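You operate a simulated robot arm through the tools that you are given. There is no shell and no other tool.

You run a simulated two-armed robot. Do the job below in one go: nothing can be reset, and whatever is moved stays where it is left.

TASK
Grease a patch on the fixture rail, then set up the 40 worm.
Fine: worm clamped in the socket, slider on its mark; brush back in its pot, lid on the tin. A coat counts when it lies all over at full strength: go over it till it gets no stronger.

Only the result counts: the job must be done as asked and must still hold three seconds after the hand-in. Knocking over, shifting, dropping, spilling or breaking anything else fails it. Lids that push on must go on centred and level and be pressed home; caps that screw on are set level and turned clockwise until they are tight.

THE ROBOT
Two 7-joint arms with fingered hands on one trunk that stands fixed in place. Base frame: the origin is at the foot of the trunk, x ahead of it, y to its left, z up; the work surface is at about z = 860. Readings come in mm, rad, newtons and seconds.
The left shoulder is at [96, 128, 1100], the right one opposite. Each reaches about 1156 mm from its shoulder. Payload 5 kg a hand.
Tool frame (each hand has its own): the origin (TCP) lies between the finger pads and is the grasp point; the fingertips stand 37 mm ahead of it; z points along the fingers, y is the line along which they close. The gripper opens to 124 mm; its body begins 43 mm behind the TCP. The gripper is a hand of 3 fingers: y runs from the thumb to the fingers, the wrist lies at [-21, -116, -203] in the tool frame, and closing takes about 1.5 s.
Orientation is that of the tool frame in the base frame, as a unit quaternion [x, y, z, w]. With the fingers straight down and the wrist toward the robot, the tool's x, y and z point along [0, 1, 0], [1, 0, 0] and [0, 0, -1] of the base frame.

THE INTERFACE
- The arms move only by the tool apply_moves. It takes "left_series", "right_series" or both (then of equal length, played together; a hand with none holds still); each is a list of rows, each a list of 6 numbers: the shift along the tool's x, y, z in mm, then the turn, a rotation vector about the tool's x, y, z in rad. In form: [[tx, ty, tz, rx, ry, rz], ...]. A call has 1 to 20 rows; each row shifts and turns the commanded pose from where the row before left it, along the tool's axes as they then stand. "left_gripper" and "right_gripper" are, for a hand that has rows, the gripper command, from -1 (shut) to 1 (fully open), values between in proportion, set as the call begins (left out, the last holds). A row lasts 0.2 s, in which the tool goes at most 50 mm and 0.15 rad; a call with a longer step from one row to the next is refused whole, and so is a gripper value outside its range. Where a pose cannot be reached the arm comes as near as it can. A force on the tool above 40 N (or 10 N above the force at the start of the call, whichever is more), or a blocked arm, ends the call early, and 0.2 s more pass. The fingers move at their own pace (about 45 mm/s each) and stop on an object; they squeeze with about 21 N. The grip force told is the motor's: it shows also when the fingers shut on nothing. Time passes only in rows, and 0.2 s behind the last, so rows that do not move let the fingers close. The reply holds the time, the measured pose of the TCP, the force on the tool along the base axes, the opening and the grip force, in the units named above and with some noise, with the torque about the TCP (base axes, N m) and any sound that the robot's microphone picked up.
- Cameras (640 x 400 px; columns grow to the right, rows downward): "scene" is now at [236.1, 64.6, 1286.3]; the picture's right is [0.69, -0.72, 0.00], its down [-0.18, -0.17, -0.97] and it looks along [0.70, 0.67, -0.25] (base axes); focal length 268 px, centre (320, 200). "left" rides on the left gripper at [-72, -104, -154] in its tool frame; the picture's right is [-0.83, -0.26, 0.49], its down [0.51, -0.72, 0.47] and it looks along [0.23, 0.64, 0.73] (tool axes); focal length 243 px, centre (320, 200). "right" rides on the right gripper at [73, -104, -154] in its tool frame; the picture's right is [-0.83, 0.26, -0.49], its down [-0.51, -0.72, 0.47] and it looks along [-0.23, 0.64, 0.73] (tool axes); focal length 243 px, centre (320, 200). There is no depth. A picture from a camera that has moved, and an enlarged one, comes with that camera's place and axes in the base frame and with its lens. The place of the scene camera against the robot may be out by one fixed shift of up to 12 mm in any direction.
- snapshot(camera): a new picture of that camera. The clock stands still meanwhile.
- slide_trunk(by): moves the trunk up (or, below 0, down) by that many mm; the arms and the scene camera ride with it, the base frame stays. It gives what a move gives, with no picture.
- finger_targets(index, middle, thumb_bend, thumb_turn, hand): sets how far each is bent, from 0 (flat) to 1 (curled in); at 0.3 the hand is open as for a grip, at 0.7 the pads meet at the TCP. One left out holds its place. A second passes; each finger stops where it meets its share of the squeeze, and holds until it gets a number again. A gripper value or a shape takes the hand back. It gives what a move gives, with no picture; readings hold the bend of each and the force on the fingers (four entries, about 0 where the hand has none), thumb and palm. thumb_turn goes from beside the hand (0) to across from the fingers (1), as for a grip.
- hand_shape(shape, hand): the hand has 3 fingers and takes this shape, open, in about a second: jaw (thumb against the fingers, like two jaws); tri (thumb and two fingers); tip (a fingertip pinch); poke (one finger out to press); point (the index stretched); flat (the hand flat); cup (the hand cupped); fist (a fist). The gripper value then closes the fingers along that shape, each until it touches; the sizes above hold for jaw. It gives what a move gives, with no picture.
- aim_head(pan, tilt): turns the head with the scene camera to pan (to the left, within 1.396 rad either way) and tilt (down, from -0.506 to 1.204), counted from straight ahead of the robot (the tilt from the chest, where the trunk bows). It gives what a move gives.
- close_up(camera, box): a new picture of the part [left, top, right, bottom] of that camera's present view, enlarged. The clock stands still meanwhile.
- hand_in(): hands the job in; it is judged then, once.

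Nothing tells you positions but the pictures and the camera data. Unless the task says otherwise, let go and move clear before handing in.

The tools are called as name(argument=value, ...) on one line, values as JSON. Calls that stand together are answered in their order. apply_moves: Moves the arms, as the interface text tells. Its arguments: {"type":"object","properties":{"left_series":{"type":"array"},"left_gripper":{"type":"number"},"right_series":{"type":"array"},"right_gripper":{"type":"number"}},"required":[]} The other tools are called the same way: slide_trunk (by) moves the trunk up or down; hand_shape (shape, hand) gives the hand a shape; finger_targets (index, middle, thumb_bend, thumb_turn, hand) moves the fingers one by one; aim_head (pan, tilt) turns the head that bears the scene camera; snapshot (camera) takes a picture; close_up (camera, box) takes an enlarged picture of a part of a camera's view; hand_in () hands the job in.

At the start:

```text
time: 0.0
left_tool_pos: [406.6, 606.7, 1295.5]
left_tcp_rot: [0.707, 0.707, 0.0, 0.0]
left_contact_force: [-0.7, 0.1, -0.7]
left_wrist_torque: [-0.01, 0.01, 0.01]
left_opening: 124.1
left_grip_force: 0.1
left_shape: jaw
left_bend: [0.3, 0.3, 0.3, 0.98]
left_finger forces: [0.1, 0.1, 0.0, 0.0, 0.0, 0.0]
right_tool_pos: [806.9, 88.5, 1275.0]
right_tcp_rot: [0.707, 0.707, 0.0, 0.0]
right_contact_force: [-0.5, 0.5, -0.3]
right_wrist_torque: [0.0, 0.0, 0.0]
right_opening: 123.5
right_grip_force: 0.0
right_shape: jaw
right_bend: [0.3, 0.3, 0.3, 0.98]
right_finger forces: [0.0, 0.0, 0.0, 0.0, 0.0, 0.0]
trunk travel left (down, up): [-289.0, 274.0]
head pan, tilt (commanded): [0.763, 0.25]
```

scene: 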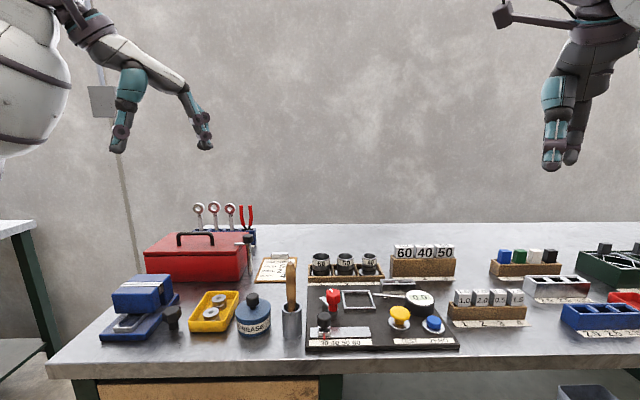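
right: 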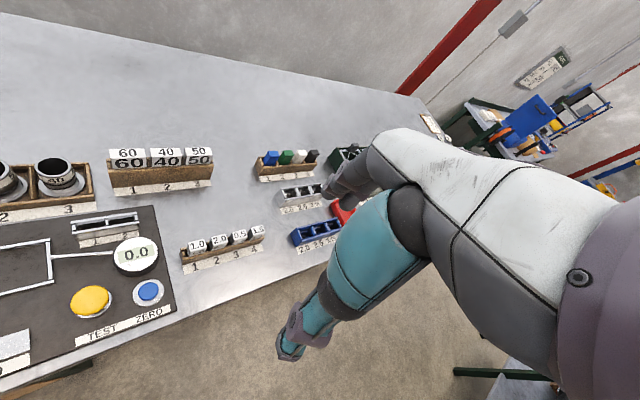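
left: 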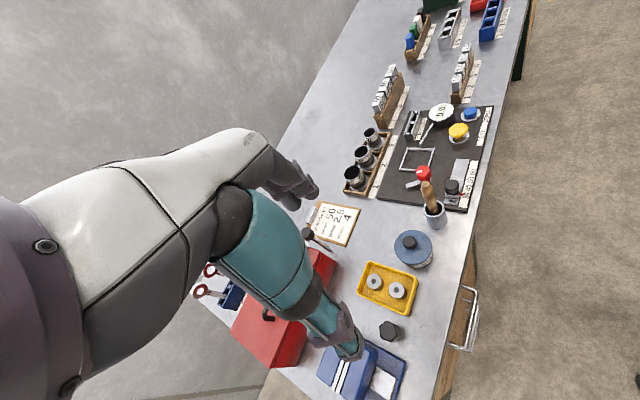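

I see a bench with a fixture plate (slider, socket, red lever, yellow and blue buttons), a grease tin, a brush in a pot, and racks of blocks and rings. I'll take enlarged pictures before moving anything.

close_up(camera="scene", box=[220, 240, 380, 360])

close_up(camera="scene", box=[300, 230, 480, 360])

close_up(camera="left", box=[300, 80, 500, 280])

close_up(camera="right", box=[0, 130, 240, 380])

close_up(camera="scene", box=[80, 190, 300, 360])

close_up(camera="scene", box=[440, 230, 640, 360])

```text
3.33 times, centred on (300, 300) of scene
camera zoom: at [236.1, 64.6, 1286.3], right [0.69, -0.72, 0.0], down [-0.18, -0.17, -0.97], along [0.7, 0.67, -0.25], focal length 892 px, centre (387, -133)
```

zoom: 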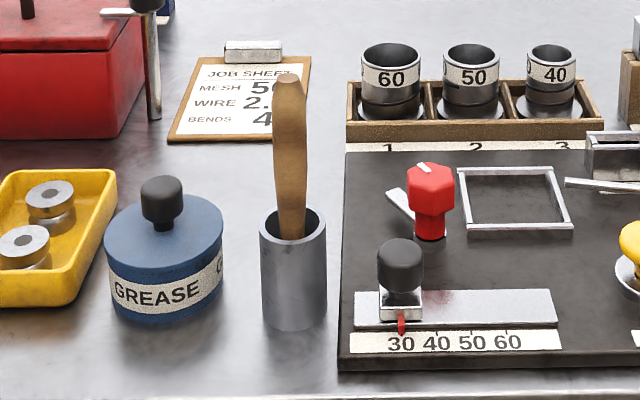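

```text
3.08 times, centred on (390, 295) of scene
camera zoom: at [236.1, 64.6, 1286.3], right [0.69, -0.72, 0.0], down [-0.18, -0.17, -0.97], along [0.7, 0.67, -0.25], focal length 823 px, centre (105, -92)
```

zoom: 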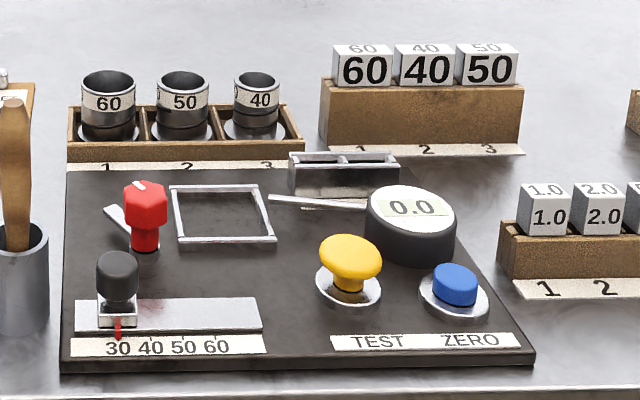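

```text
2.00 times, centred on (400, 180) of left
camera zoom: at [301.4, 534.8, 1447.8], right [-0.26, -0.83, -0.49], down [-0.72, 0.51, -0.47], along [0.64, 0.23, -0.73], focal length 485 px, centre (160, 240)
```

zoom: 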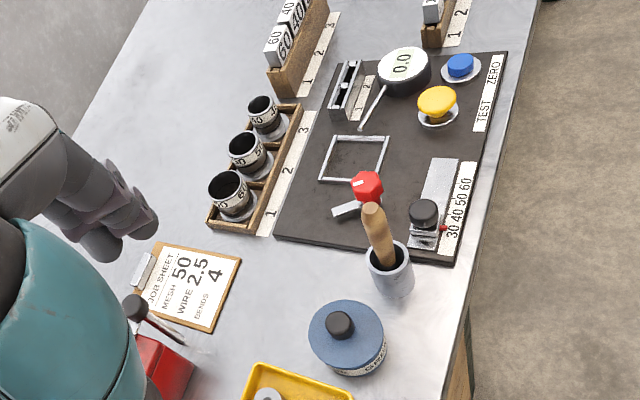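

```text
1.60 times, centred on (120, 255) of right
camera zoom: at [701.4, 161.9, 1429.5], right [0.26, -0.83, 0.49], down [-0.72, -0.51, -0.47], along [0.64, -0.23, -0.73], focal length 388 px, centre (640, 112)
```

zoom: 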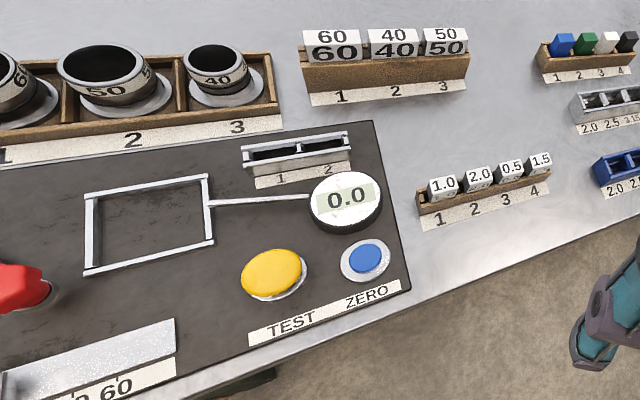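

```text
2.35 times, centred on (190, 275) of scene
camera zoom: at [236.1, 64.6, 1286.3], right [0.69, -0.72, 0.0], down [-0.18, -0.17, -0.97], along [0.7, 0.67, -0.25], focal length 629 px, centre (626, 24)
```

zoom: 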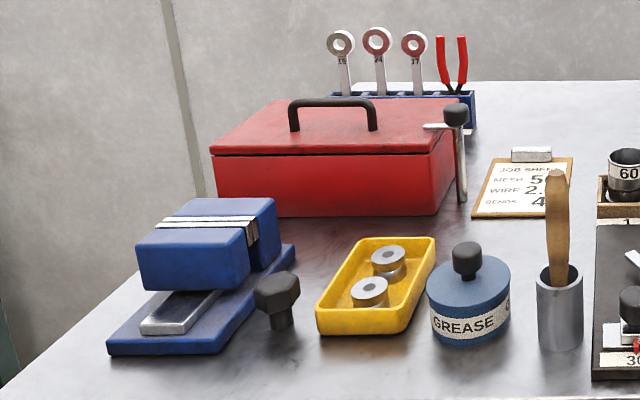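

```text
3.08 times, centred on (540, 295) of scene
camera zoom: at [236.1, 64.6, 1286.3], right [0.69, -0.72, 0.0], down [-0.18, -0.17, -0.97], along [0.7, 0.67, -0.25], focal length 823 px, centre (-357, -92)
```

zoom: 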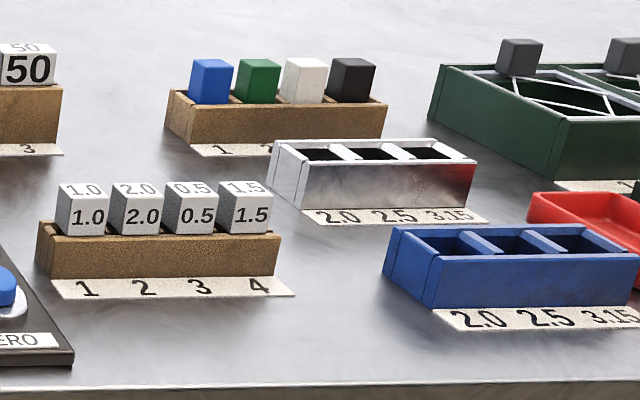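

The bench stands at about 45° to the base frame, with its front edge running along (0.707, -0.707). I'll look more closely at the racks and the fixture to find out which parts are the "worms" and where the socket is.

close_up(camera="scene", box=[305, 245, 395, 300])

close_up(camera="scene", box=[305, 285, 395, 355])

close_up(camera="right", box=[0, 140, 110, 210])

close_up(camera="left", box=[330, 110, 430, 200])

close_up(camera="left", box=[390, 130, 490, 220])

close_up(camera="left", box=[300, 195, 370, 250])

close_up(camera="right", box=[100, 135, 230, 220])

```text
7.11 times, centred on (350, 272) of scene
camera zoom: at [236.1, 64.6, 1286.3], right [0.69, -0.72, 0.0], down [-0.18, -0.17, -0.97], along [0.7, 0.67, -0.25], focal length 1902 px, centre (107, -316)
```

zoom: 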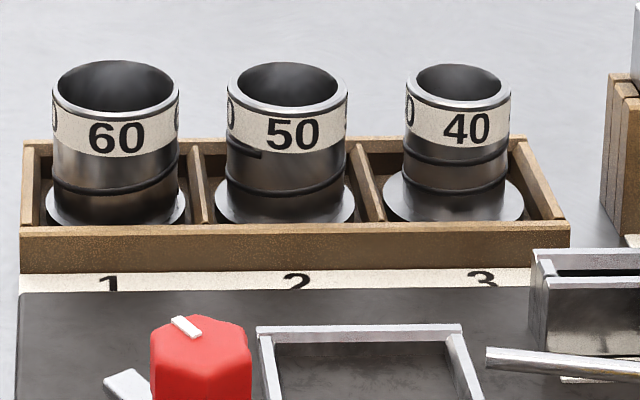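

```text
5.71 times, centred on (350, 320) of scene
camera zoom: at [236.1, 64.6, 1286.3], right [0.69, -0.72, 0.0], down [-0.18, -0.17, -0.97], along [0.7, 0.67, -0.25], focal length 1528 px, centre (149, -486)
```

zoom: 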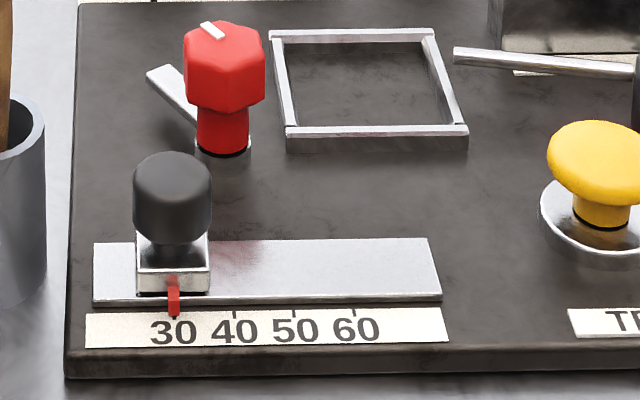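

```text
5.71 times, centred on (55, 175) of right
camera zoom: at [701.4, 161.9, 1429.5], right [0.26, -0.83, 0.49], down [-0.72, -0.51, -0.47], along [0.64, -0.23, -0.73], focal length 1386 px, centre (1834, 343)
```

zoom: 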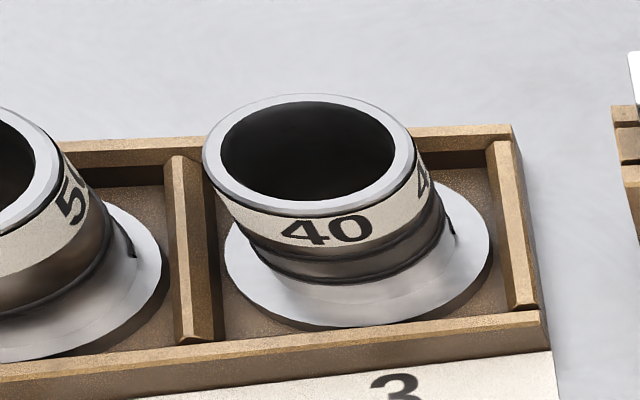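

```text
4.44 times, centred on (380, 155) of left
camera zoom: at [301.4, 534.8, 1447.8], right [-0.26, -0.83, -0.49], down [-0.72, 0.51, -0.47], along [0.64, 0.23, -0.73], focal length 1078 px, centre (53, 400)
```

zoom: 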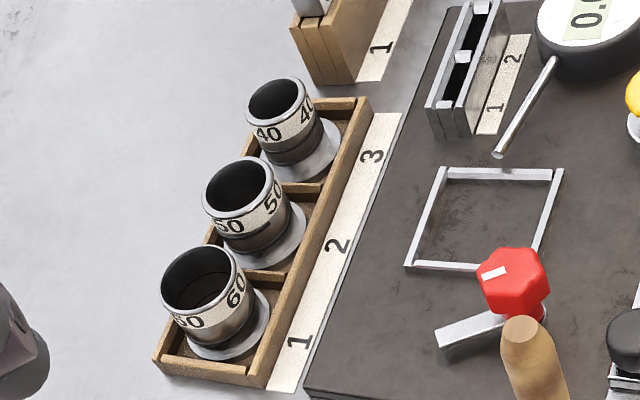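

```text
4.44 times, centred on (440, 175) of left
camera zoom: at [301.4, 534.8, 1447.8], right [-0.26, -0.83, -0.49], down [-0.72, 0.51, -0.47], along [0.64, 0.23, -0.73], focal length 1078 px, centre (-213, 311)
```

zoom: 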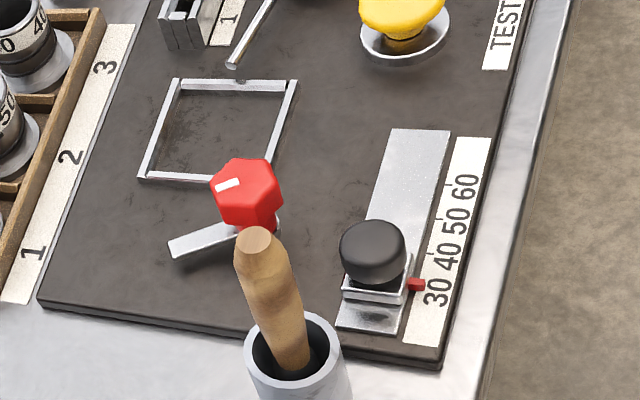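

```text
7.27 times, centred on (335, 222) of left
camera zoom: at [301.4, 534.8, 1447.8], right [-0.26, -0.83, -0.49], down [-0.72, 0.51, -0.47], along [0.64, 0.23, -0.73], focal length 1764 px, centre (211, 36)
```

zoom: 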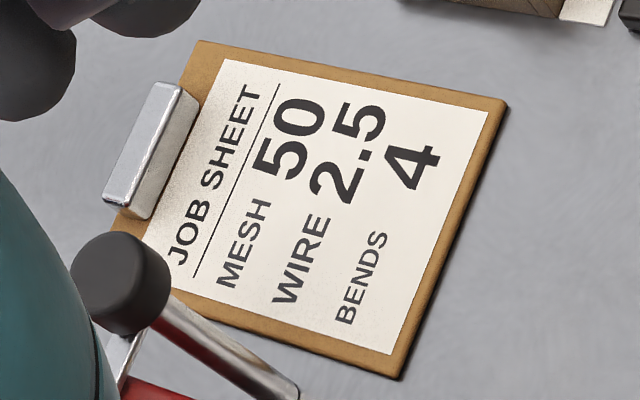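

```text
4.71 times, centred on (165, 178) of right
camera zoom: at [701.4, 161.9, 1429.5], right [0.26, -0.83, 0.49], down [-0.72, -0.51, -0.47], along [0.64, -0.23, -0.73], focal length 1142 px, centre (1049, 306)
```

zoom: 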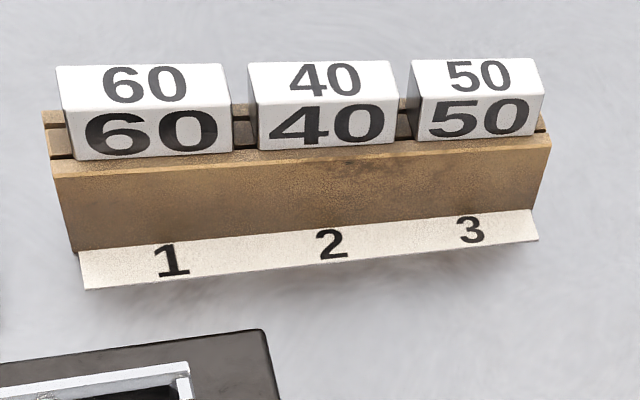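

The tubes with a helical groove in the wooden tray, marked 60, 50 and 40, are the worms. The square frame looks like the socket, with the red knob and its lever as the clamp, and the rail with the slider and a pinkish patch is in front. I'll swing the left hand square to the bench and nearer for a better view.

apply_moves(left_series=[[0, 0, 0, 0, 0, -0.1309], [0, 0, 0, 0, 0, -0.1309], [0, 0, 0, 0, 0, -0.1309], [0, 0, 0, 0, 0, -0.1309], [0, 0, 0, 0, 0, -0.1309], [0, 0, 0, 0, 0, -0.1309], [-28, -19, 29, 0, 0, 0], [-28, -19, 29, 0, 0, 0], [-28, -19, 29, 0, 0, 0], [-28, -19, 29, 0, 0, 0], [-28, -19, 29, 0, 0, 0]])

snapshot(camera="left")

snapshot(camera="scene")

```text
time: 2.4
left_tool_pos: [436.0, 456.6, 1105.1]
left_tcp_rot: [0.382, 0.924, -0.001, -0.001]
left_contact_force: [-0.5, 1.2, -0.2]
left_wrist_torque: [0.04, 0.02, -0.05]
left_opening: 124.0
left_grip_force: 0.1
left_shape: jaw
left_bend: [0.3, 0.3, 0.3, 0.98]
left_finger forces: [0.1, 0.1, 0.0, 0.0, 0.0, 0.0]
left hand out of reach, approached as far as the arm can: row 3, 4, 5, 6
right_tool_pos: [806.1, 88.7, 1275.2]
right_tcp_rot: [0.706, 0.708, 0.0, 0.0]
right_contact_force: [-0.1, 0.6, 0.0]
right_wrist_torque: [0.04, 0.01, 0.01]
right_opening: 123.7
right_grip_force: 0.0
right_shape: jaw
right_bend: [0.3, 0.3, 0.3, 0.98]
right_finger forces: [0.0, 0.0, 0.1, 0.0, 0.0, 0.1]
trunk travel left (down, up): [-289.0, 274.0]
head pan, tilt (commanded): [0.763, 0.25]
```

```text
taken
camera left: at [413.1, 332.9, 1258.0], right [0.4, -0.77, -0.49], down [-0.87, -0.15, -0.47], along [0.29, 0.62, -0.73], focal length 243 px, centre (320, 200)
```

left: 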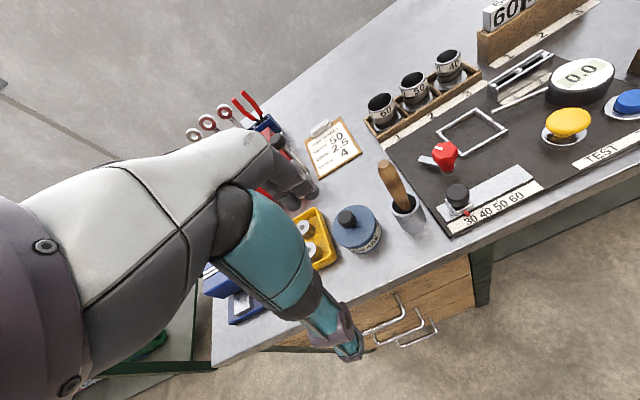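

```text
taken
camera scene: at [237.0, 64.4, 1286.1], right [0.69, -0.72, 0.0], down [-0.18, -0.17, -0.97], along [0.7, 0.67, -0.25], focal length 268 px, centre (320, 200)
```

scene: 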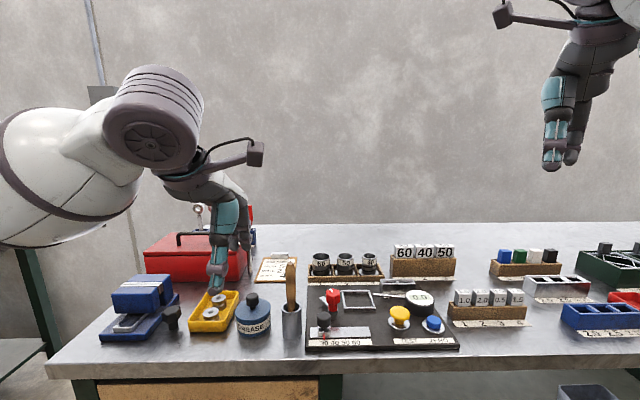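

Now the left camera gives a good view of the fixture, tin and pot. I'll enlarge the parts that matter to measure them.

close_up(camera="left", box=[320, 150, 440, 270])

close_up(camera="left", box=[400, 130, 560, 240])

close_up(camera="left", box=[430, 160, 550, 240])

close_up(camera="left", box=[360, 40, 520, 140])

close_up(camera="left", box=[480, 0, 640, 100])

```text
3.33 times, centred on (380, 210) of left
camera zoom: at [413.1, 332.9, 1258.0], right [0.4, -0.77, -0.49], down [-0.87, -0.15, -0.47], along [0.29, 0.62, -0.73], focal length 809 px, centre (120, 167)
```

zoom: 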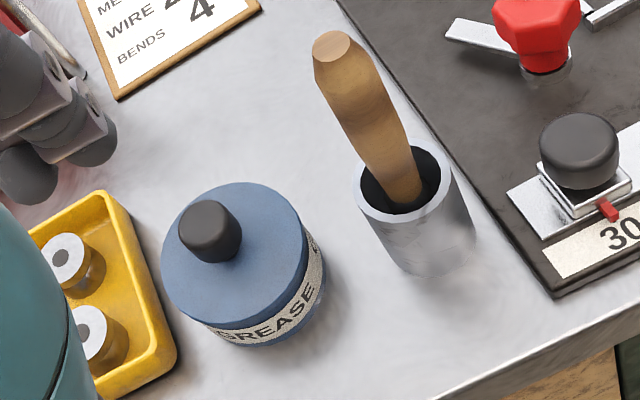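

```text
3.64 times, centred on (480, 185) of left
camera zoom: at [413.1, 332.9, 1258.0], right [0.4, -0.77, -0.49], down [-0.87, -0.15, -0.47], along [0.29, 0.62, -0.73], focal length 882 px, centre (-262, 254)
```

zoom: 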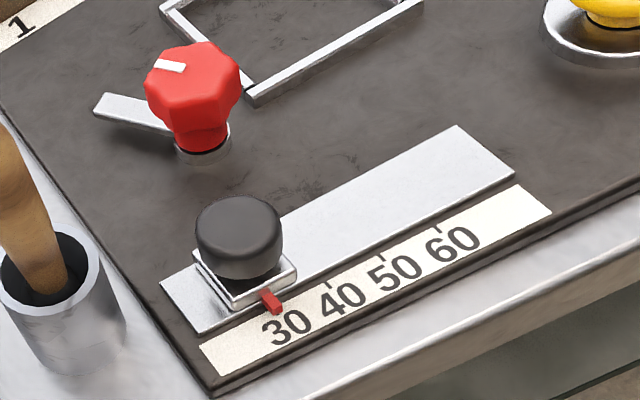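

```text
5.00 times, centred on (490, 200) of left
camera zoom: at [413.1, 332.9, 1258.0], right [0.4, -0.77, -0.49], down [-0.87, -0.15, -0.47], along [0.29, 0.62, -0.73], focal length 1213 px, centre (-530, 200)
```

zoom: 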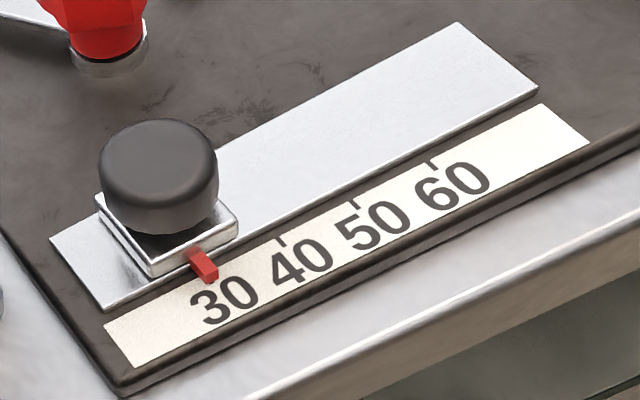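

```text
4.00 times, centred on (440, 90) of left
camera zoom: at [413.1, 332.9, 1258.0], right [0.4, -0.77, -0.49], down [-0.87, -0.15, -0.47], along [0.29, 0.62, -0.73], focal length 970 px, centre (-160, 640)
```

zoom: 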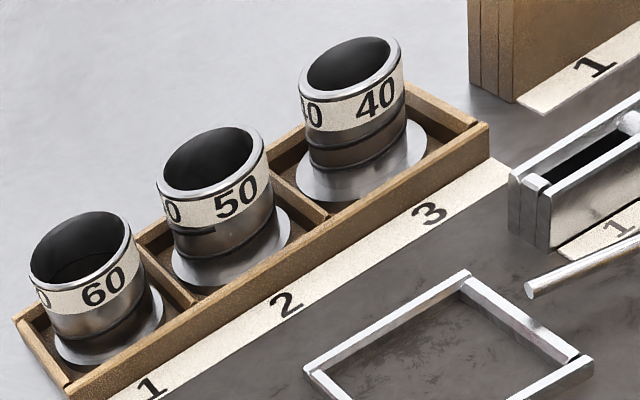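

```text
4.00 times, centred on (560, 50) of left
camera zoom: at [413.1, 332.9, 1258.0], right [0.4, -0.77, -0.49], down [-0.87, -0.15, -0.47], along [0.29, 0.62, -0.73], focal length 970 px, centre (-640, 800)
```

zoom: 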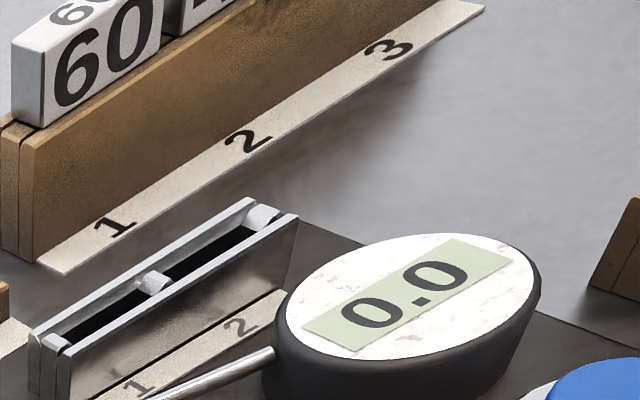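

The lid knob comes out near bench coordinates (s≈-13, f≈748, top z≈927). The brush handle is nearly vertical at (s≈76, f≈725, top z≈1025), and the socket frame is at (s≈235, f≈815). I'll bring the left hand above the lid knob and check.

apply_moves(left_series=[[0, 30, 24, 0, 0, 0], [0, 30, 24, 0, 0, 0], [0, 29, 24, 0, 0, 0], [-1, 28, 23, 0, 0, 0], [0, 0, 0, 0, 0, 0]])

snapshot(camera="left")

snapshot(camera="scene")

```text
time: 3.6
left_tool_pos: [517.9, 537.6, 1009.4]
left_tcp_rot: [0.384, 0.924, 0.002, 0.0]
left_contact_force: [-1.0, 0.3, 0.2]
left_wrist_torque: [0.02, -0.01, 0.0]
left_opening: 124.1
left_grip_force: 0.0
left_shape: jaw
left_bend: [0.3, 0.3, 0.3, 0.98]
left_finger forces: [0.1, 0.1, 0.0, 0.1, 0.0, 0.1]
right_tool_pos: [805.0, 88.8, 1276.3]
right_tcp_rot: [0.707, 0.707, 0.0, 0.0]
right_contact_force: [0.2, 0.0, -0.5]
right_wrist_torque: [0.04, 0.03, -0.04]
right_opening: 123.6
right_grip_force: 0.0
right_shape: jaw
right_bend: [0.3, 0.3, 0.3, 0.98]
right_finger forces: [0.0, 0.0, 0.0, 0.0, 0.1, 0.0]
trunk travel left (down, up): [-289.0, 274.0]
head pan, tilt (commanded): [0.763, 0.25]
```

```text
taken
camera left: at [495.3, 413.6, 1162.9], right [0.4, -0.77, -0.49], down [-0.87, -0.15, -0.47], along [0.29, 0.62, -0.73], focal length 243 px, centre (320, 200)
```

left: 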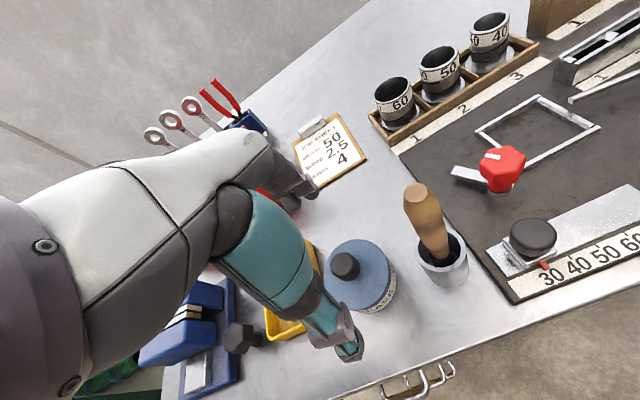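

```text
taken
camera scene: at [235.5, 64.0, 1286.5], right [0.69, -0.72, 0.0], down [-0.18, -0.17, -0.97], along [0.7, 0.67, -0.25], focal length 268 px, centre (320, 200)
```

scene: 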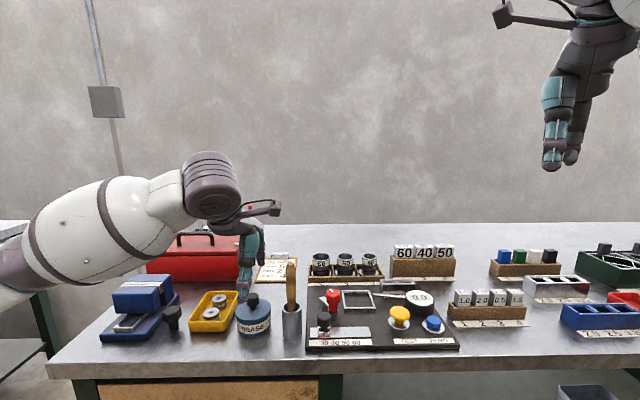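

close_up(camera="left", box=[300, 210, 420, 330])

close_up(camera="scene", box=[220, 240, 310, 350])

close_up(camera="left", box=[440, 90, 640, 300])

```text
3.33 times, centred on (360, 270) of left
camera zoom: at [495.3, 413.6, 1162.9], right [0.4, -0.77, -0.49], down [-0.87, -0.15, -0.47], along [0.29, 0.62, -0.73], focal length 809 px, centre (187, -33)
```

zoom: 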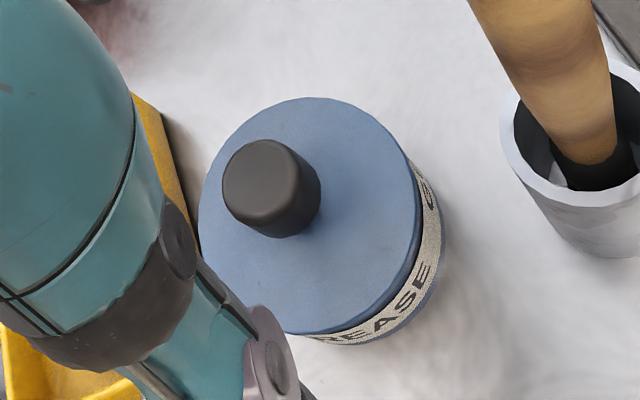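

```text
3.64 times, centred on (265, 295) of scene
camera zoom: at [235.5, 64.0, 1286.5], right [0.69, -0.72, 0.0], down [-0.18, -0.17, -0.97], along [0.7, 0.67, -0.25], focal length 973 px, centre (520, -146)
```

zoom: 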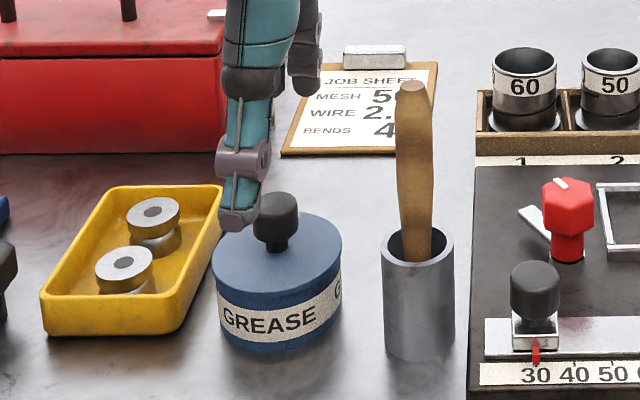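

```text
1.90 times, centred on (540, 195) of left
camera zoom: at [495.3, 413.6, 1162.9], right [0.4, -0.77, -0.49], down [-0.87, -0.15, -0.47], along [0.29, 0.62, -0.73], focal length 462 px, centre (-99, 210)
```

zoom: 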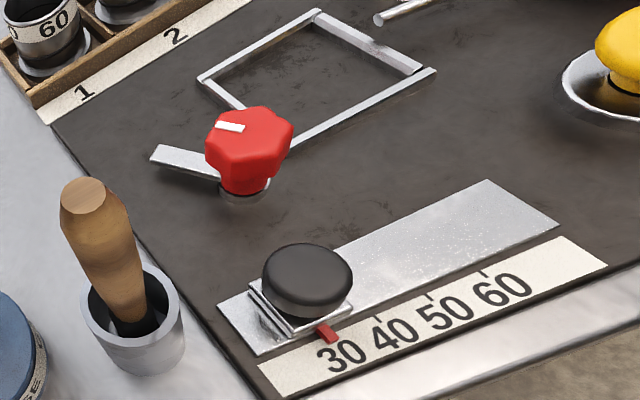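

The lid centre measures (s=-14, f=747), lid top z≈903, knob top z≈938, so the hand is already centred over it. I'll lower it so the fingertips stay just above the lid and close on the knob.

apply_moves(left_series=[[0, 1, 20, 0, 0, 0], [0, 0, 20, 0, 0, 0], [0, 0, 20, 0, 0, 0], [0, 0, 0, 0, 0, 0]])

snapshot(camera="left")

snapshot(camera="scene")

close_up(camera="scene", box=[210, 220, 310, 350])

```text
time: 4.6
left_tool_pos: [519.6, 538.0, 949.2]
left_tcp_rot: [0.383, 0.924, 0.0, 0.001]
left_contact_force: [-0.4, -0.1, 0.5]
left_wrist_torque: [0.0, 0.0, -0.04]
left_opening: 123.7
left_grip_force: 0.0
left_shape: jaw
left_bend: [0.3, 0.3, 0.3, 0.98]
left_finger forces: [0.1, 0.0, 0.0, 0.0, 0.0, 0.0]
right_tool_pos: [805.5, 88.3, 1277.0]
right_tcp_rot: [0.708, 0.706, 0.0, 0.0]
right_contact_force: [-1.1, -0.4, 0.3]
right_wrist_torque: [-0.01, 0.03, -0.02]
right_opening: 123.8
right_grip_force: 0.0
right_shape: jaw
right_bend: [0.3, 0.3, 0.3, 0.98]
right_finger forces: [0.1, 0.1, 0.0, 0.1, 0.0, 0.0]
trunk travel left (down, up): [-289.0, 274.0]
head pan, tilt (commanded): [0.763, 0.25]
```

```text
taken
camera left: at [497.2, 414.4, 1103.1], right [0.4, -0.77, -0.49], down [-0.87, -0.15, -0.47], along [0.29, 0.62, -0.73], focal length 243 px, centre (320, 200)
```

left: 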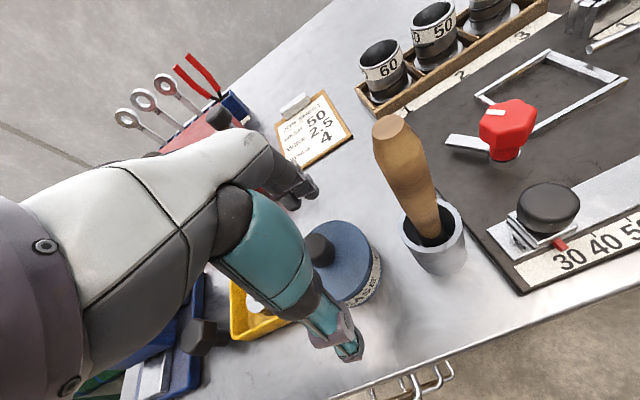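

```text
taken
camera scene: at [236.0, 64.3, 1286.3], right [0.69, -0.72, 0.0], down [-0.18, -0.17, -0.97], along [0.7, 0.67, -0.25], focal length 268 px, centre (320, 200)
```

scene: 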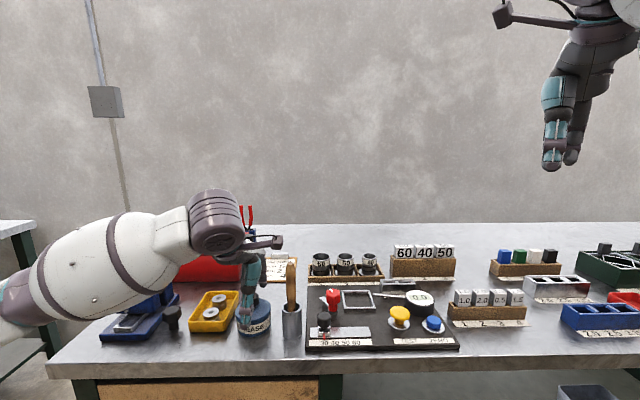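

```text
3.08 times, centred on (260, 285) of scene
camera zoom: at [236.0, 64.3, 1286.3], right [0.69, -0.72, 0.0], down [-0.18, -0.17, -0.97], along [0.7, 0.67, -0.25], focal length 823 px, centre (505, -62)
```

zoom: 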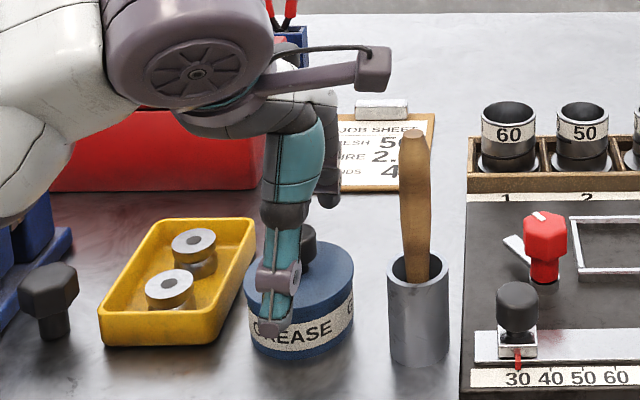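

apply_moves(left_series=[[0, 0, 0, 0, 0, 0], [0, 0, 0, 0, 0, 0], [0, 0, 0, 0, 0, 0], [0, 0, 0, 0, 0, 0], [0, 0, 0, 0, 0, 0], [0, 0, 0, 0, 0, 0], [0, 0, 0, 0, 0, 0], [0, 0, 0, 0, 0, 0], [0, 0, 0, 0, 0, 0]], left_gripper=-1)

close_up(camera="left", box=[260, 180, 400, 360])

close_up(camera="scene", box=[210, 220, 310, 350])

```text
time: 6.6
left_tool_pos: [520.2, 538.9, 949.6]
left_tcp_rot: [0.382, 0.924, 0.0, 0.0]
left_contact_force: [0.5, 0.0, -0.1]
left_wrist_torque: [0.03, 0.02, -0.01]
left_opening: 19.1
left_grip_force: 20.8
left_shape: jaw
left_bend: [0.73, 0.63, 0.74, 1.0]
left_finger forces: [11.4, 5.8, 0.0, 0.0, 18.2, 0.0]
right_tool_pos: [805.0, 89.6, 1275.9]
right_tcp_rot: [0.707, 0.707, 0.0, -0.001]
right_contact_force: [-0.2, 0.5, 0.2]
right_wrist_torque: [-0.01, -0.01, 0.0]
right_opening: 123.5
right_grip_force: 0.0
right_shape: jaw
right_bend: [0.3, 0.3, 0.3, 0.98]
right_finger forces: [0.0, 0.0, 0.0, 0.1, 0.0, 0.0]
trunk travel left (down, up): [-289.0, 274.0]
head pan, tilt (commanded): [0.763, 0.25]
```

```text
2.22 times, centred on (330, 270) of left
camera zoom: at [497.4, 414.7, 1102.9], right [0.4, -0.77, -0.49], down [-0.87, -0.15, -0.47], along [0.29, 0.62, -0.73], focal length 539 px, centre (298, 44)
```

zoom: 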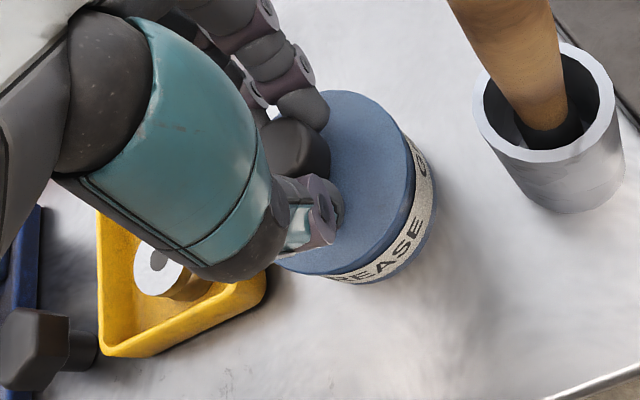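

```text
3.08 times, centred on (260, 285) of scene
camera zoom: at [236.2, 64.6, 1286.3], right [0.69, -0.72, 0.0], down [-0.18, -0.17, -0.97], along [0.7, 0.67, -0.25], focal length 823 px, centre (505, -62)
```

zoom: 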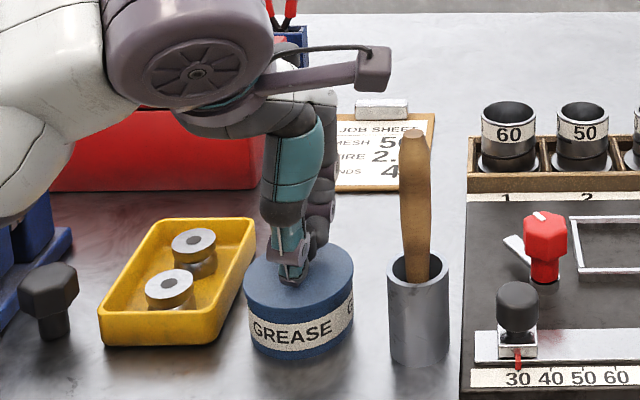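

The fingers hold the lid knob. I'll lift in small steps, watching the force and whether the tin stays down.

apply_moves(left_series=[[0, 0, -2, 0, 0, 0], [0, 0, -2, 0, 0, 0], [0, 0, -2, 0, 0, 0], [0, 0, 0, 0, 0, 0]])

close_up(camera="scene", box=[210, 220, 310, 350])

close_up(camera="left", box=[260, 180, 400, 360])

```text
time: 7.6
left_tool_pos: [519.3, 540.2, 955.1]
left_tcp_rot: [0.383, 0.924, -0.001, 0.0]
left_contact_force: [0.7, 0.6, -0.8]
left_wrist_torque: [0.0, 0.0, 0.0]
left_opening: 18.8
left_grip_force: 21.1
left_shape: jaw
left_bend: [0.73, 0.63, 0.74, 1.0]
left_finger forces: [11.3, 5.8, 0.0, 0.1, 18.1, 0.0]
right_tool_pos: [805.7, 89.0, 1275.5]
right_tcp_rot: [0.707, 0.707, 0.0, 0.0]
right_contact_force: [-0.2, -1.1, 0.2]
right_wrist_torque: [-0.04, 0.0, 0.0]
right_opening: 123.5
right_grip_force: 0.1
right_shape: jaw
right_bend: [0.3, 0.3, 0.3, 0.98]
right_finger forces: [0.0, 0.1, 0.0, 0.0, 0.0, 0.0]
trunk travel left (down, up): [-289.0, 274.0]
head pan, tilt (commanded): [0.763, 0.25]
```

```text
3.08 times, centred on (260, 285) of scene
camera zoom: at [236.2, 64.7, 1286.3], right [0.69, -0.72, 0.0], down [-0.18, -0.17, -0.97], along [0.7, 0.67, -0.25], focal length 823 px, centre (505, -62)
```

zoom: 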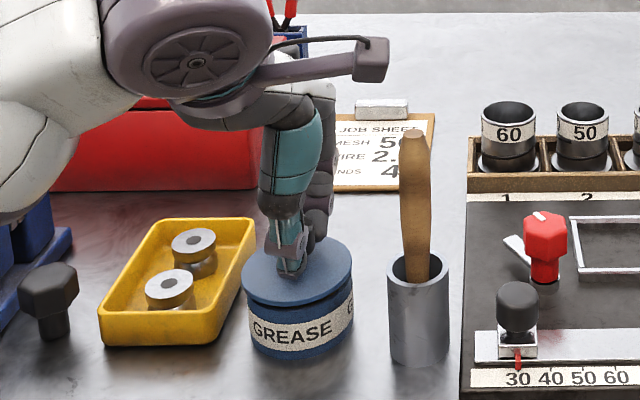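

```text
2.22 times, centred on (330, 270) of left
camera zoom: at [496.9, 415.5, 1108.3], right [0.4, -0.77, -0.49], down [-0.87, -0.15, -0.47], along [0.29, 0.62, -0.73], focal length 539 px, centre (298, 44)
```

zoom: 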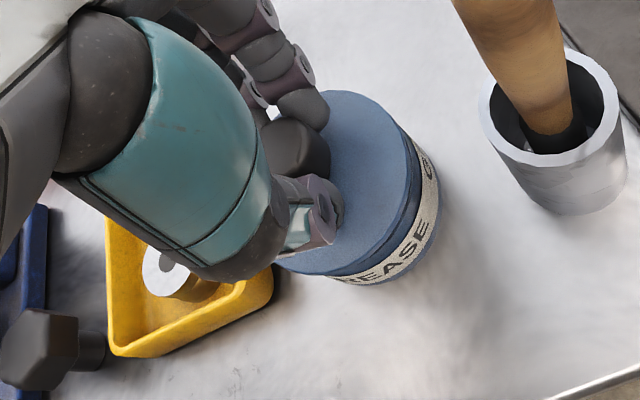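

The lid came free cleanly and the tin did not move; the seated TCP height was about 949.5. I'll carry the lid to the clear bench area behind the tin (s≈-15, f≈862) and set it down.

apply_moves(left_series=[[0, 0, -20, 0, 0, 0], [0, 0, -20, 0, 0, 0], [0, 0, -15, 0, 0, 0], [1, 28, 0, 0, 0, 0], [1, 28, 0, 0, 0, 0], [0, 28, 0, 0, 0, 0], [0, 28, 0, 0, 0, 0], [0, 0, 20, 0, 0, 0], [0, 0, 20, 0, 0, 0], [0, 0, 20, 0, 0, 0], [0, 0, 15, 0, 0, 0], [0, 0, 0, 0, 0, 0]])

close_up(camera="scene", box=[210, 220, 310, 350])

snapshot(camera="left")

```text
time: 10.2
left_tool_pos: [596.5, 620.1, 935.6]
left_tcp_rot: [0.382, 0.924, 0.0, -0.001]
left_contact_force: [-0.4, -0.8, -0.6]
left_wrist_torque: [-0.01, -0.01, -0.02]
left_opening: 18.8
left_grip_force: 21.0
left_shape: jaw
left_bend: [0.73, 0.63, 0.74, 1.0]
left_finger forces: [11.5, 6.1, 0.0, 0.1, 18.1, 0.0]
right_tool_pos: [805.4, 89.6, 1275.9]
right_tcp_rot: [0.707, 0.707, 0.0, 0.0]
right_contact_force: [0.0, -0.1, 0.5]
right_wrist_torque: [0.0, 0.02, -0.01]
right_opening: 123.7
right_grip_force: 0.1
right_shape: jaw
right_bend: [0.3, 0.3, 0.3, 0.98]
right_finger forces: [0.0, 0.1, 0.1, 0.0, 0.0, 0.0]
trunk travel left (down, up): [-289.0, 274.0]
head pan, tilt (commanded): [0.763, 0.25]
```

```text
3.08 times, centred on (260, 285) of scene
camera zoom: at [236.1, 64.4, 1286.3], right [0.69, -0.72, 0.0], down [-0.18, -0.17, -0.97], along [0.7, 0.67, -0.25], focal length 823 px, centre (505, -62)
```

zoom: 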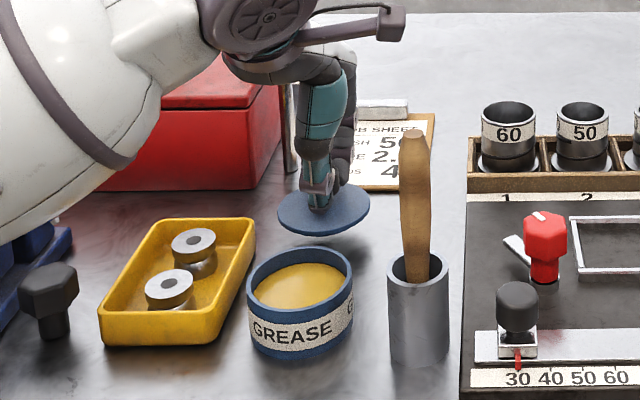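

```text
taken
camera left: at [574.1, 495.8, 1088.4], right [0.4, -0.77, -0.49], down [-0.87, -0.15, -0.47], along [0.29, 0.62, -0.73], focal length 243 px, centre (320, 200)
```

left: 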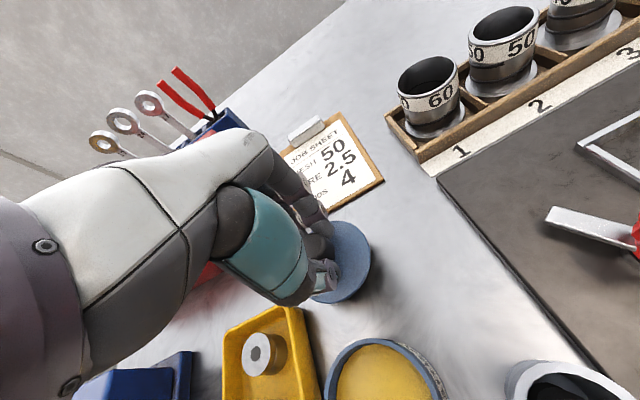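

apply_moves(left_series=[[0, 0, 5, 0, 0, 0], [0, 0, 4, 0, 0, 0], [0, 0, 3, 0, 0, 0], [0, 0, 2, 0, 0, 0], [0, 0, 0, 0, 0, 0]])

close_up(camera="scene", box=[230, 250, 310, 350])

```text
time: 11.4
left_tool_pos: [596.6, 619.4, 921.5]
left_tcp_rot: [0.382, 0.924, 0.0, 0.0]
left_contact_force: [-0.2, 0.0, -0.8]
left_wrist_torque: [-0.01, 0.01, 0.0]
left_opening: 18.7
left_grip_force: 21.5
left_shape: jaw
left_bend: [0.73, 0.63, 0.74, 1.0]
left_finger forces: [11.4, 6.0, 0.1, 0.0, 18.2, 0.0]
right_tool_pos: [805.2, 89.8, 1275.9]
right_tcp_rot: [0.707, 0.707, 0.001, 0.0]
right_contact_force: [0.1, -0.4, 0.9]
right_wrist_torque: [-0.03, 0.02, -0.01]
right_opening: 123.8
right_grip_force: 0.1
right_shape: jaw
right_bend: [0.3, 0.3, 0.3, 0.98]
right_finger forces: [0.0, 0.0, 0.0, 0.0, 0.1, 0.0]
trunk travel left (down, up): [-289.0, 274.0]
head pan, tilt (commanded): [0.763, 0.25]
```

```text
4.00 times, centred on (270, 300) of scene
camera zoom: at [236.1, 64.6, 1286.3], right [0.69, -0.72, 0.0], down [-0.18, -0.17, -0.97], along [0.7, 0.67, -0.25], focal length 1070 px, centre (520, -200)
```

zoom: 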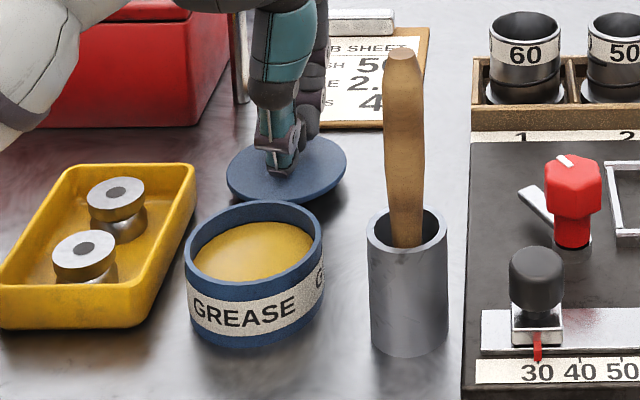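

apply_moves(left_series=[[0, 0, 1.5, 0, 0, 0], [0, 0, 1.5, 0, 0, 0], [0, 0, 1.5, 0, 0, 0], [0, 0, 1, 0, 0, 0], [0, 0, 0, 0, 0, 0]])

close_up(camera="scene", box=[230, 250, 310, 350])

```text
time: 12.6
left_tool_pos: [596.3, 620.7, 915.9]
left_tcp_rot: [0.382, 0.924, 0.0, 0.0]
left_contact_force: [0.3, 0.4, -0.3]
left_wrist_torque: [0.01, 0.0, 0.0]
left_opening: 18.9
left_grip_force: 21.0
left_shape: jaw
left_bend: [0.73, 0.63, 0.74, 1.0]
left_finger forces: [11.5, 6.1, 0.0, 0.0, 18.2, 0.0]
right_tool_pos: [806.4, 89.2, 1275.6]
right_tcp_rot: [0.707, 0.707, 0.0, 0.0]
right_contact_force: [-0.7, 0.5, 0.1]
right_wrist_torque: [-0.01, 0.0, 0.04]
right_opening: 123.8
right_grip_force: 0.0
right_shape: jaw
right_bend: [0.3, 0.3, 0.3, 0.98]
right_finger forces: [0.0, 0.1, 0.0, 0.0, 0.0, 0.0]
trunk travel left (down, up): [-289.0, 274.0]
head pan, tilt (commanded): [0.763, 0.25]
```

```text
4.00 times, centred on (270, 300) of scene
camera zoom: at [236.2, 64.6, 1286.3], right [0.69, -0.72, 0.0], down [-0.18, -0.17, -0.97], along [0.7, 0.67, -0.25], focal length 1070 px, centre (520, -200)
```

zoom: 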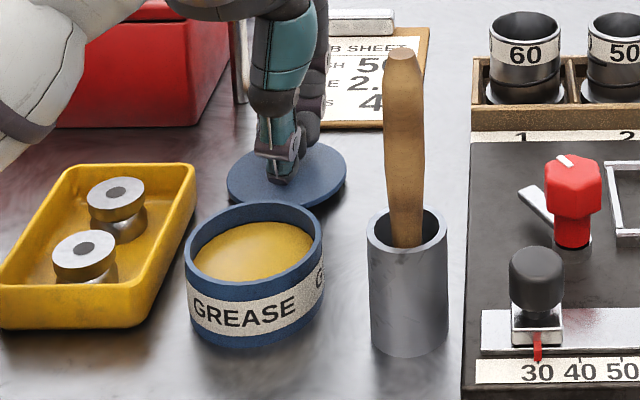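

apply_moves(left_series=[[0, 0, 1, 0, 0, 0], [0, 0, 1, 0, 0, 0], [0, 0, 0, 0, 0, 0]])

```text
time: 13.4
left_tool_pos: [596.4, 619.5, 914.6]
left_tcp_rot: [0.382, 0.924, 0.001, 0.0]
left_contact_force: [1.2, 1.4, 7.1]
left_wrist_torque: [0.04, -0.05, 0.01]
left_opening: 19.0
left_grip_force: 21.2
left_shape: jaw
left_bend: [0.73, 0.63, 0.74, 1.0]
left_finger forces: [12.7, 7.1, 0.0, 0.1, 19.0, 0.0]
right_tool_pos: [804.4, 89.1, 1275.8]
right_tcp_rot: [0.707, 0.707, 0.001, 0.0]
right_contact_force: [0.4, -0.2, 0.2]
right_wrist_torque: [0.0, 0.03, 0.0]
right_opening: 124.0
right_grip_force: 0.0
right_shape: jaw
right_bend: [0.3, 0.3, 0.3, 0.98]
right_finger forces: [0.0, 0.1, 0.1, 0.1, 0.0, 0.0]
trunk travel left (down, up): [-289.0, 274.0]
head pan, tilt (commanded): [0.763, 0.25]
```

The lid rests on the bench (contact felt). I'll open the hand only part way, so the thumb stays clear of the tin, and rise.

apply_moves(left_series=[[0, 0, -1, 0, 0, 0], [0, 0, 0, 0, 0, 0], [0, 0, 0, 0, 0, 0], [0, 0, 0, 0, 0, 0], [0, 0, 0, 0, 0, 0]], left_gripper=-0.2)

apply_moves(left_series=[[0, 0, -5, 0, 0, 0], [0, 0, -10, 0, 0, 0], [0, 0, -25, 0, 0, 0], [0, 0, -40, 0, 0, 0], [0, 0, -40, 0, 0, 0], [0, 0, -40, 0, 0, 0], [0, 0, 0, 0, 0, 0]])

snapshot(camera="left")

snapshot(camera="scene")

```text
time: 14.6
left_tool_pos: [597.7, 619.6, 915.4]
left_tcp_rot: [0.382, 0.924, 0.0, 0.0]
left_contact_force: [0.3, -0.3, -0.2]
left_wrist_torque: [-0.01, -0.02, 0.03]
left_opening: 49.5
left_grip_force: 0.0
left_shape: jaw
left_bend: [0.74, 0.49, 0.72, 1.0]
left_finger forces: [0.0, 0.0, 0.0, 0.1, 0.0, 0.0]
right_tool_pos: [805.5, 89.7, 1274.8]
right_tcp_rot: [0.707, 0.707, 0.0, 0.001]
right_contact_force: [-0.7, -0.3, 0.0]
right_wrist_torque: [0.0, 0.0, 0.04]
right_opening: 123.6
right_grip_force: 0.0
right_shape: jaw
right_bend: [0.3, 0.3, 0.3, 0.98]
right_finger forces: [0.0, 0.0, 0.0, 0.1, 0.1, 0.1]
trunk travel left (down, up): [-289.0, 274.0]
head pan, tilt (commanded): [0.763, 0.25]
```

```text
time: 16.2
left_tool_pos: [596.8, 620.8, 1074.2]
left_tcp_rot: [0.383, 0.924, 0.0, 0.0]
left_contact_force: [-0.2, -0.2, -0.2]
left_wrist_torque: [0.0, -0.01, -0.01]
left_opening: 49.3
left_grip_force: 0.1
left_shape: jaw
left_bend: [0.74, 0.49, 0.72, 1.0]
left_finger forces: [0.0, 0.1, 0.1, 0.0, 0.0, 0.0]
right_tool_pos: [806.7, 89.9, 1275.0]
right_tcp_rot: [0.707, 0.707, -0.001, 0.001]
right_contact_force: [0.1, 0.2, -0.4]
right_wrist_torque: [-0.04, -0.02, 0.03]
right_opening: 123.6
right_grip_force: 0.2
right_shape: jaw
right_bend: [0.3, 0.3, 0.3, 0.98]
right_finger forces: [0.0, 0.1, 0.1, 0.0, 0.0, 0.0]
trunk travel left (down, up): [-289.0, 274.0]
head pan, tilt (commanded): [0.763, 0.25]
```

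```text
taken
camera left: at [574.3, 496.4, 1227.1], right [0.4, -0.77, -0.49], down [-0.87, -0.15, -0.47], along [0.29, 0.62, -0.73], focal length 243 px, centre (320, 200)
```

left: 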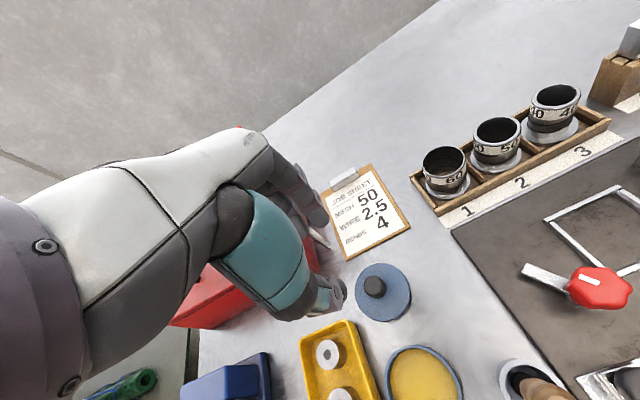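

```text
taken
camera scene: at [236.6, 65.3, 1286.1], right [0.69, -0.72, 0.0], down [-0.18, -0.17, -0.97], along [0.7, 0.67, -0.25], focal length 268 px, centre (320, 200)
```

scene: 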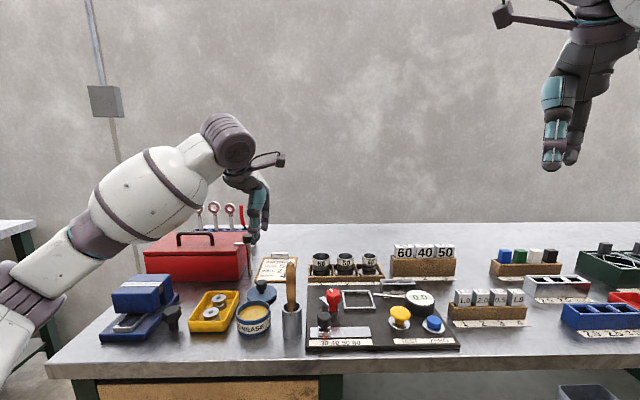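

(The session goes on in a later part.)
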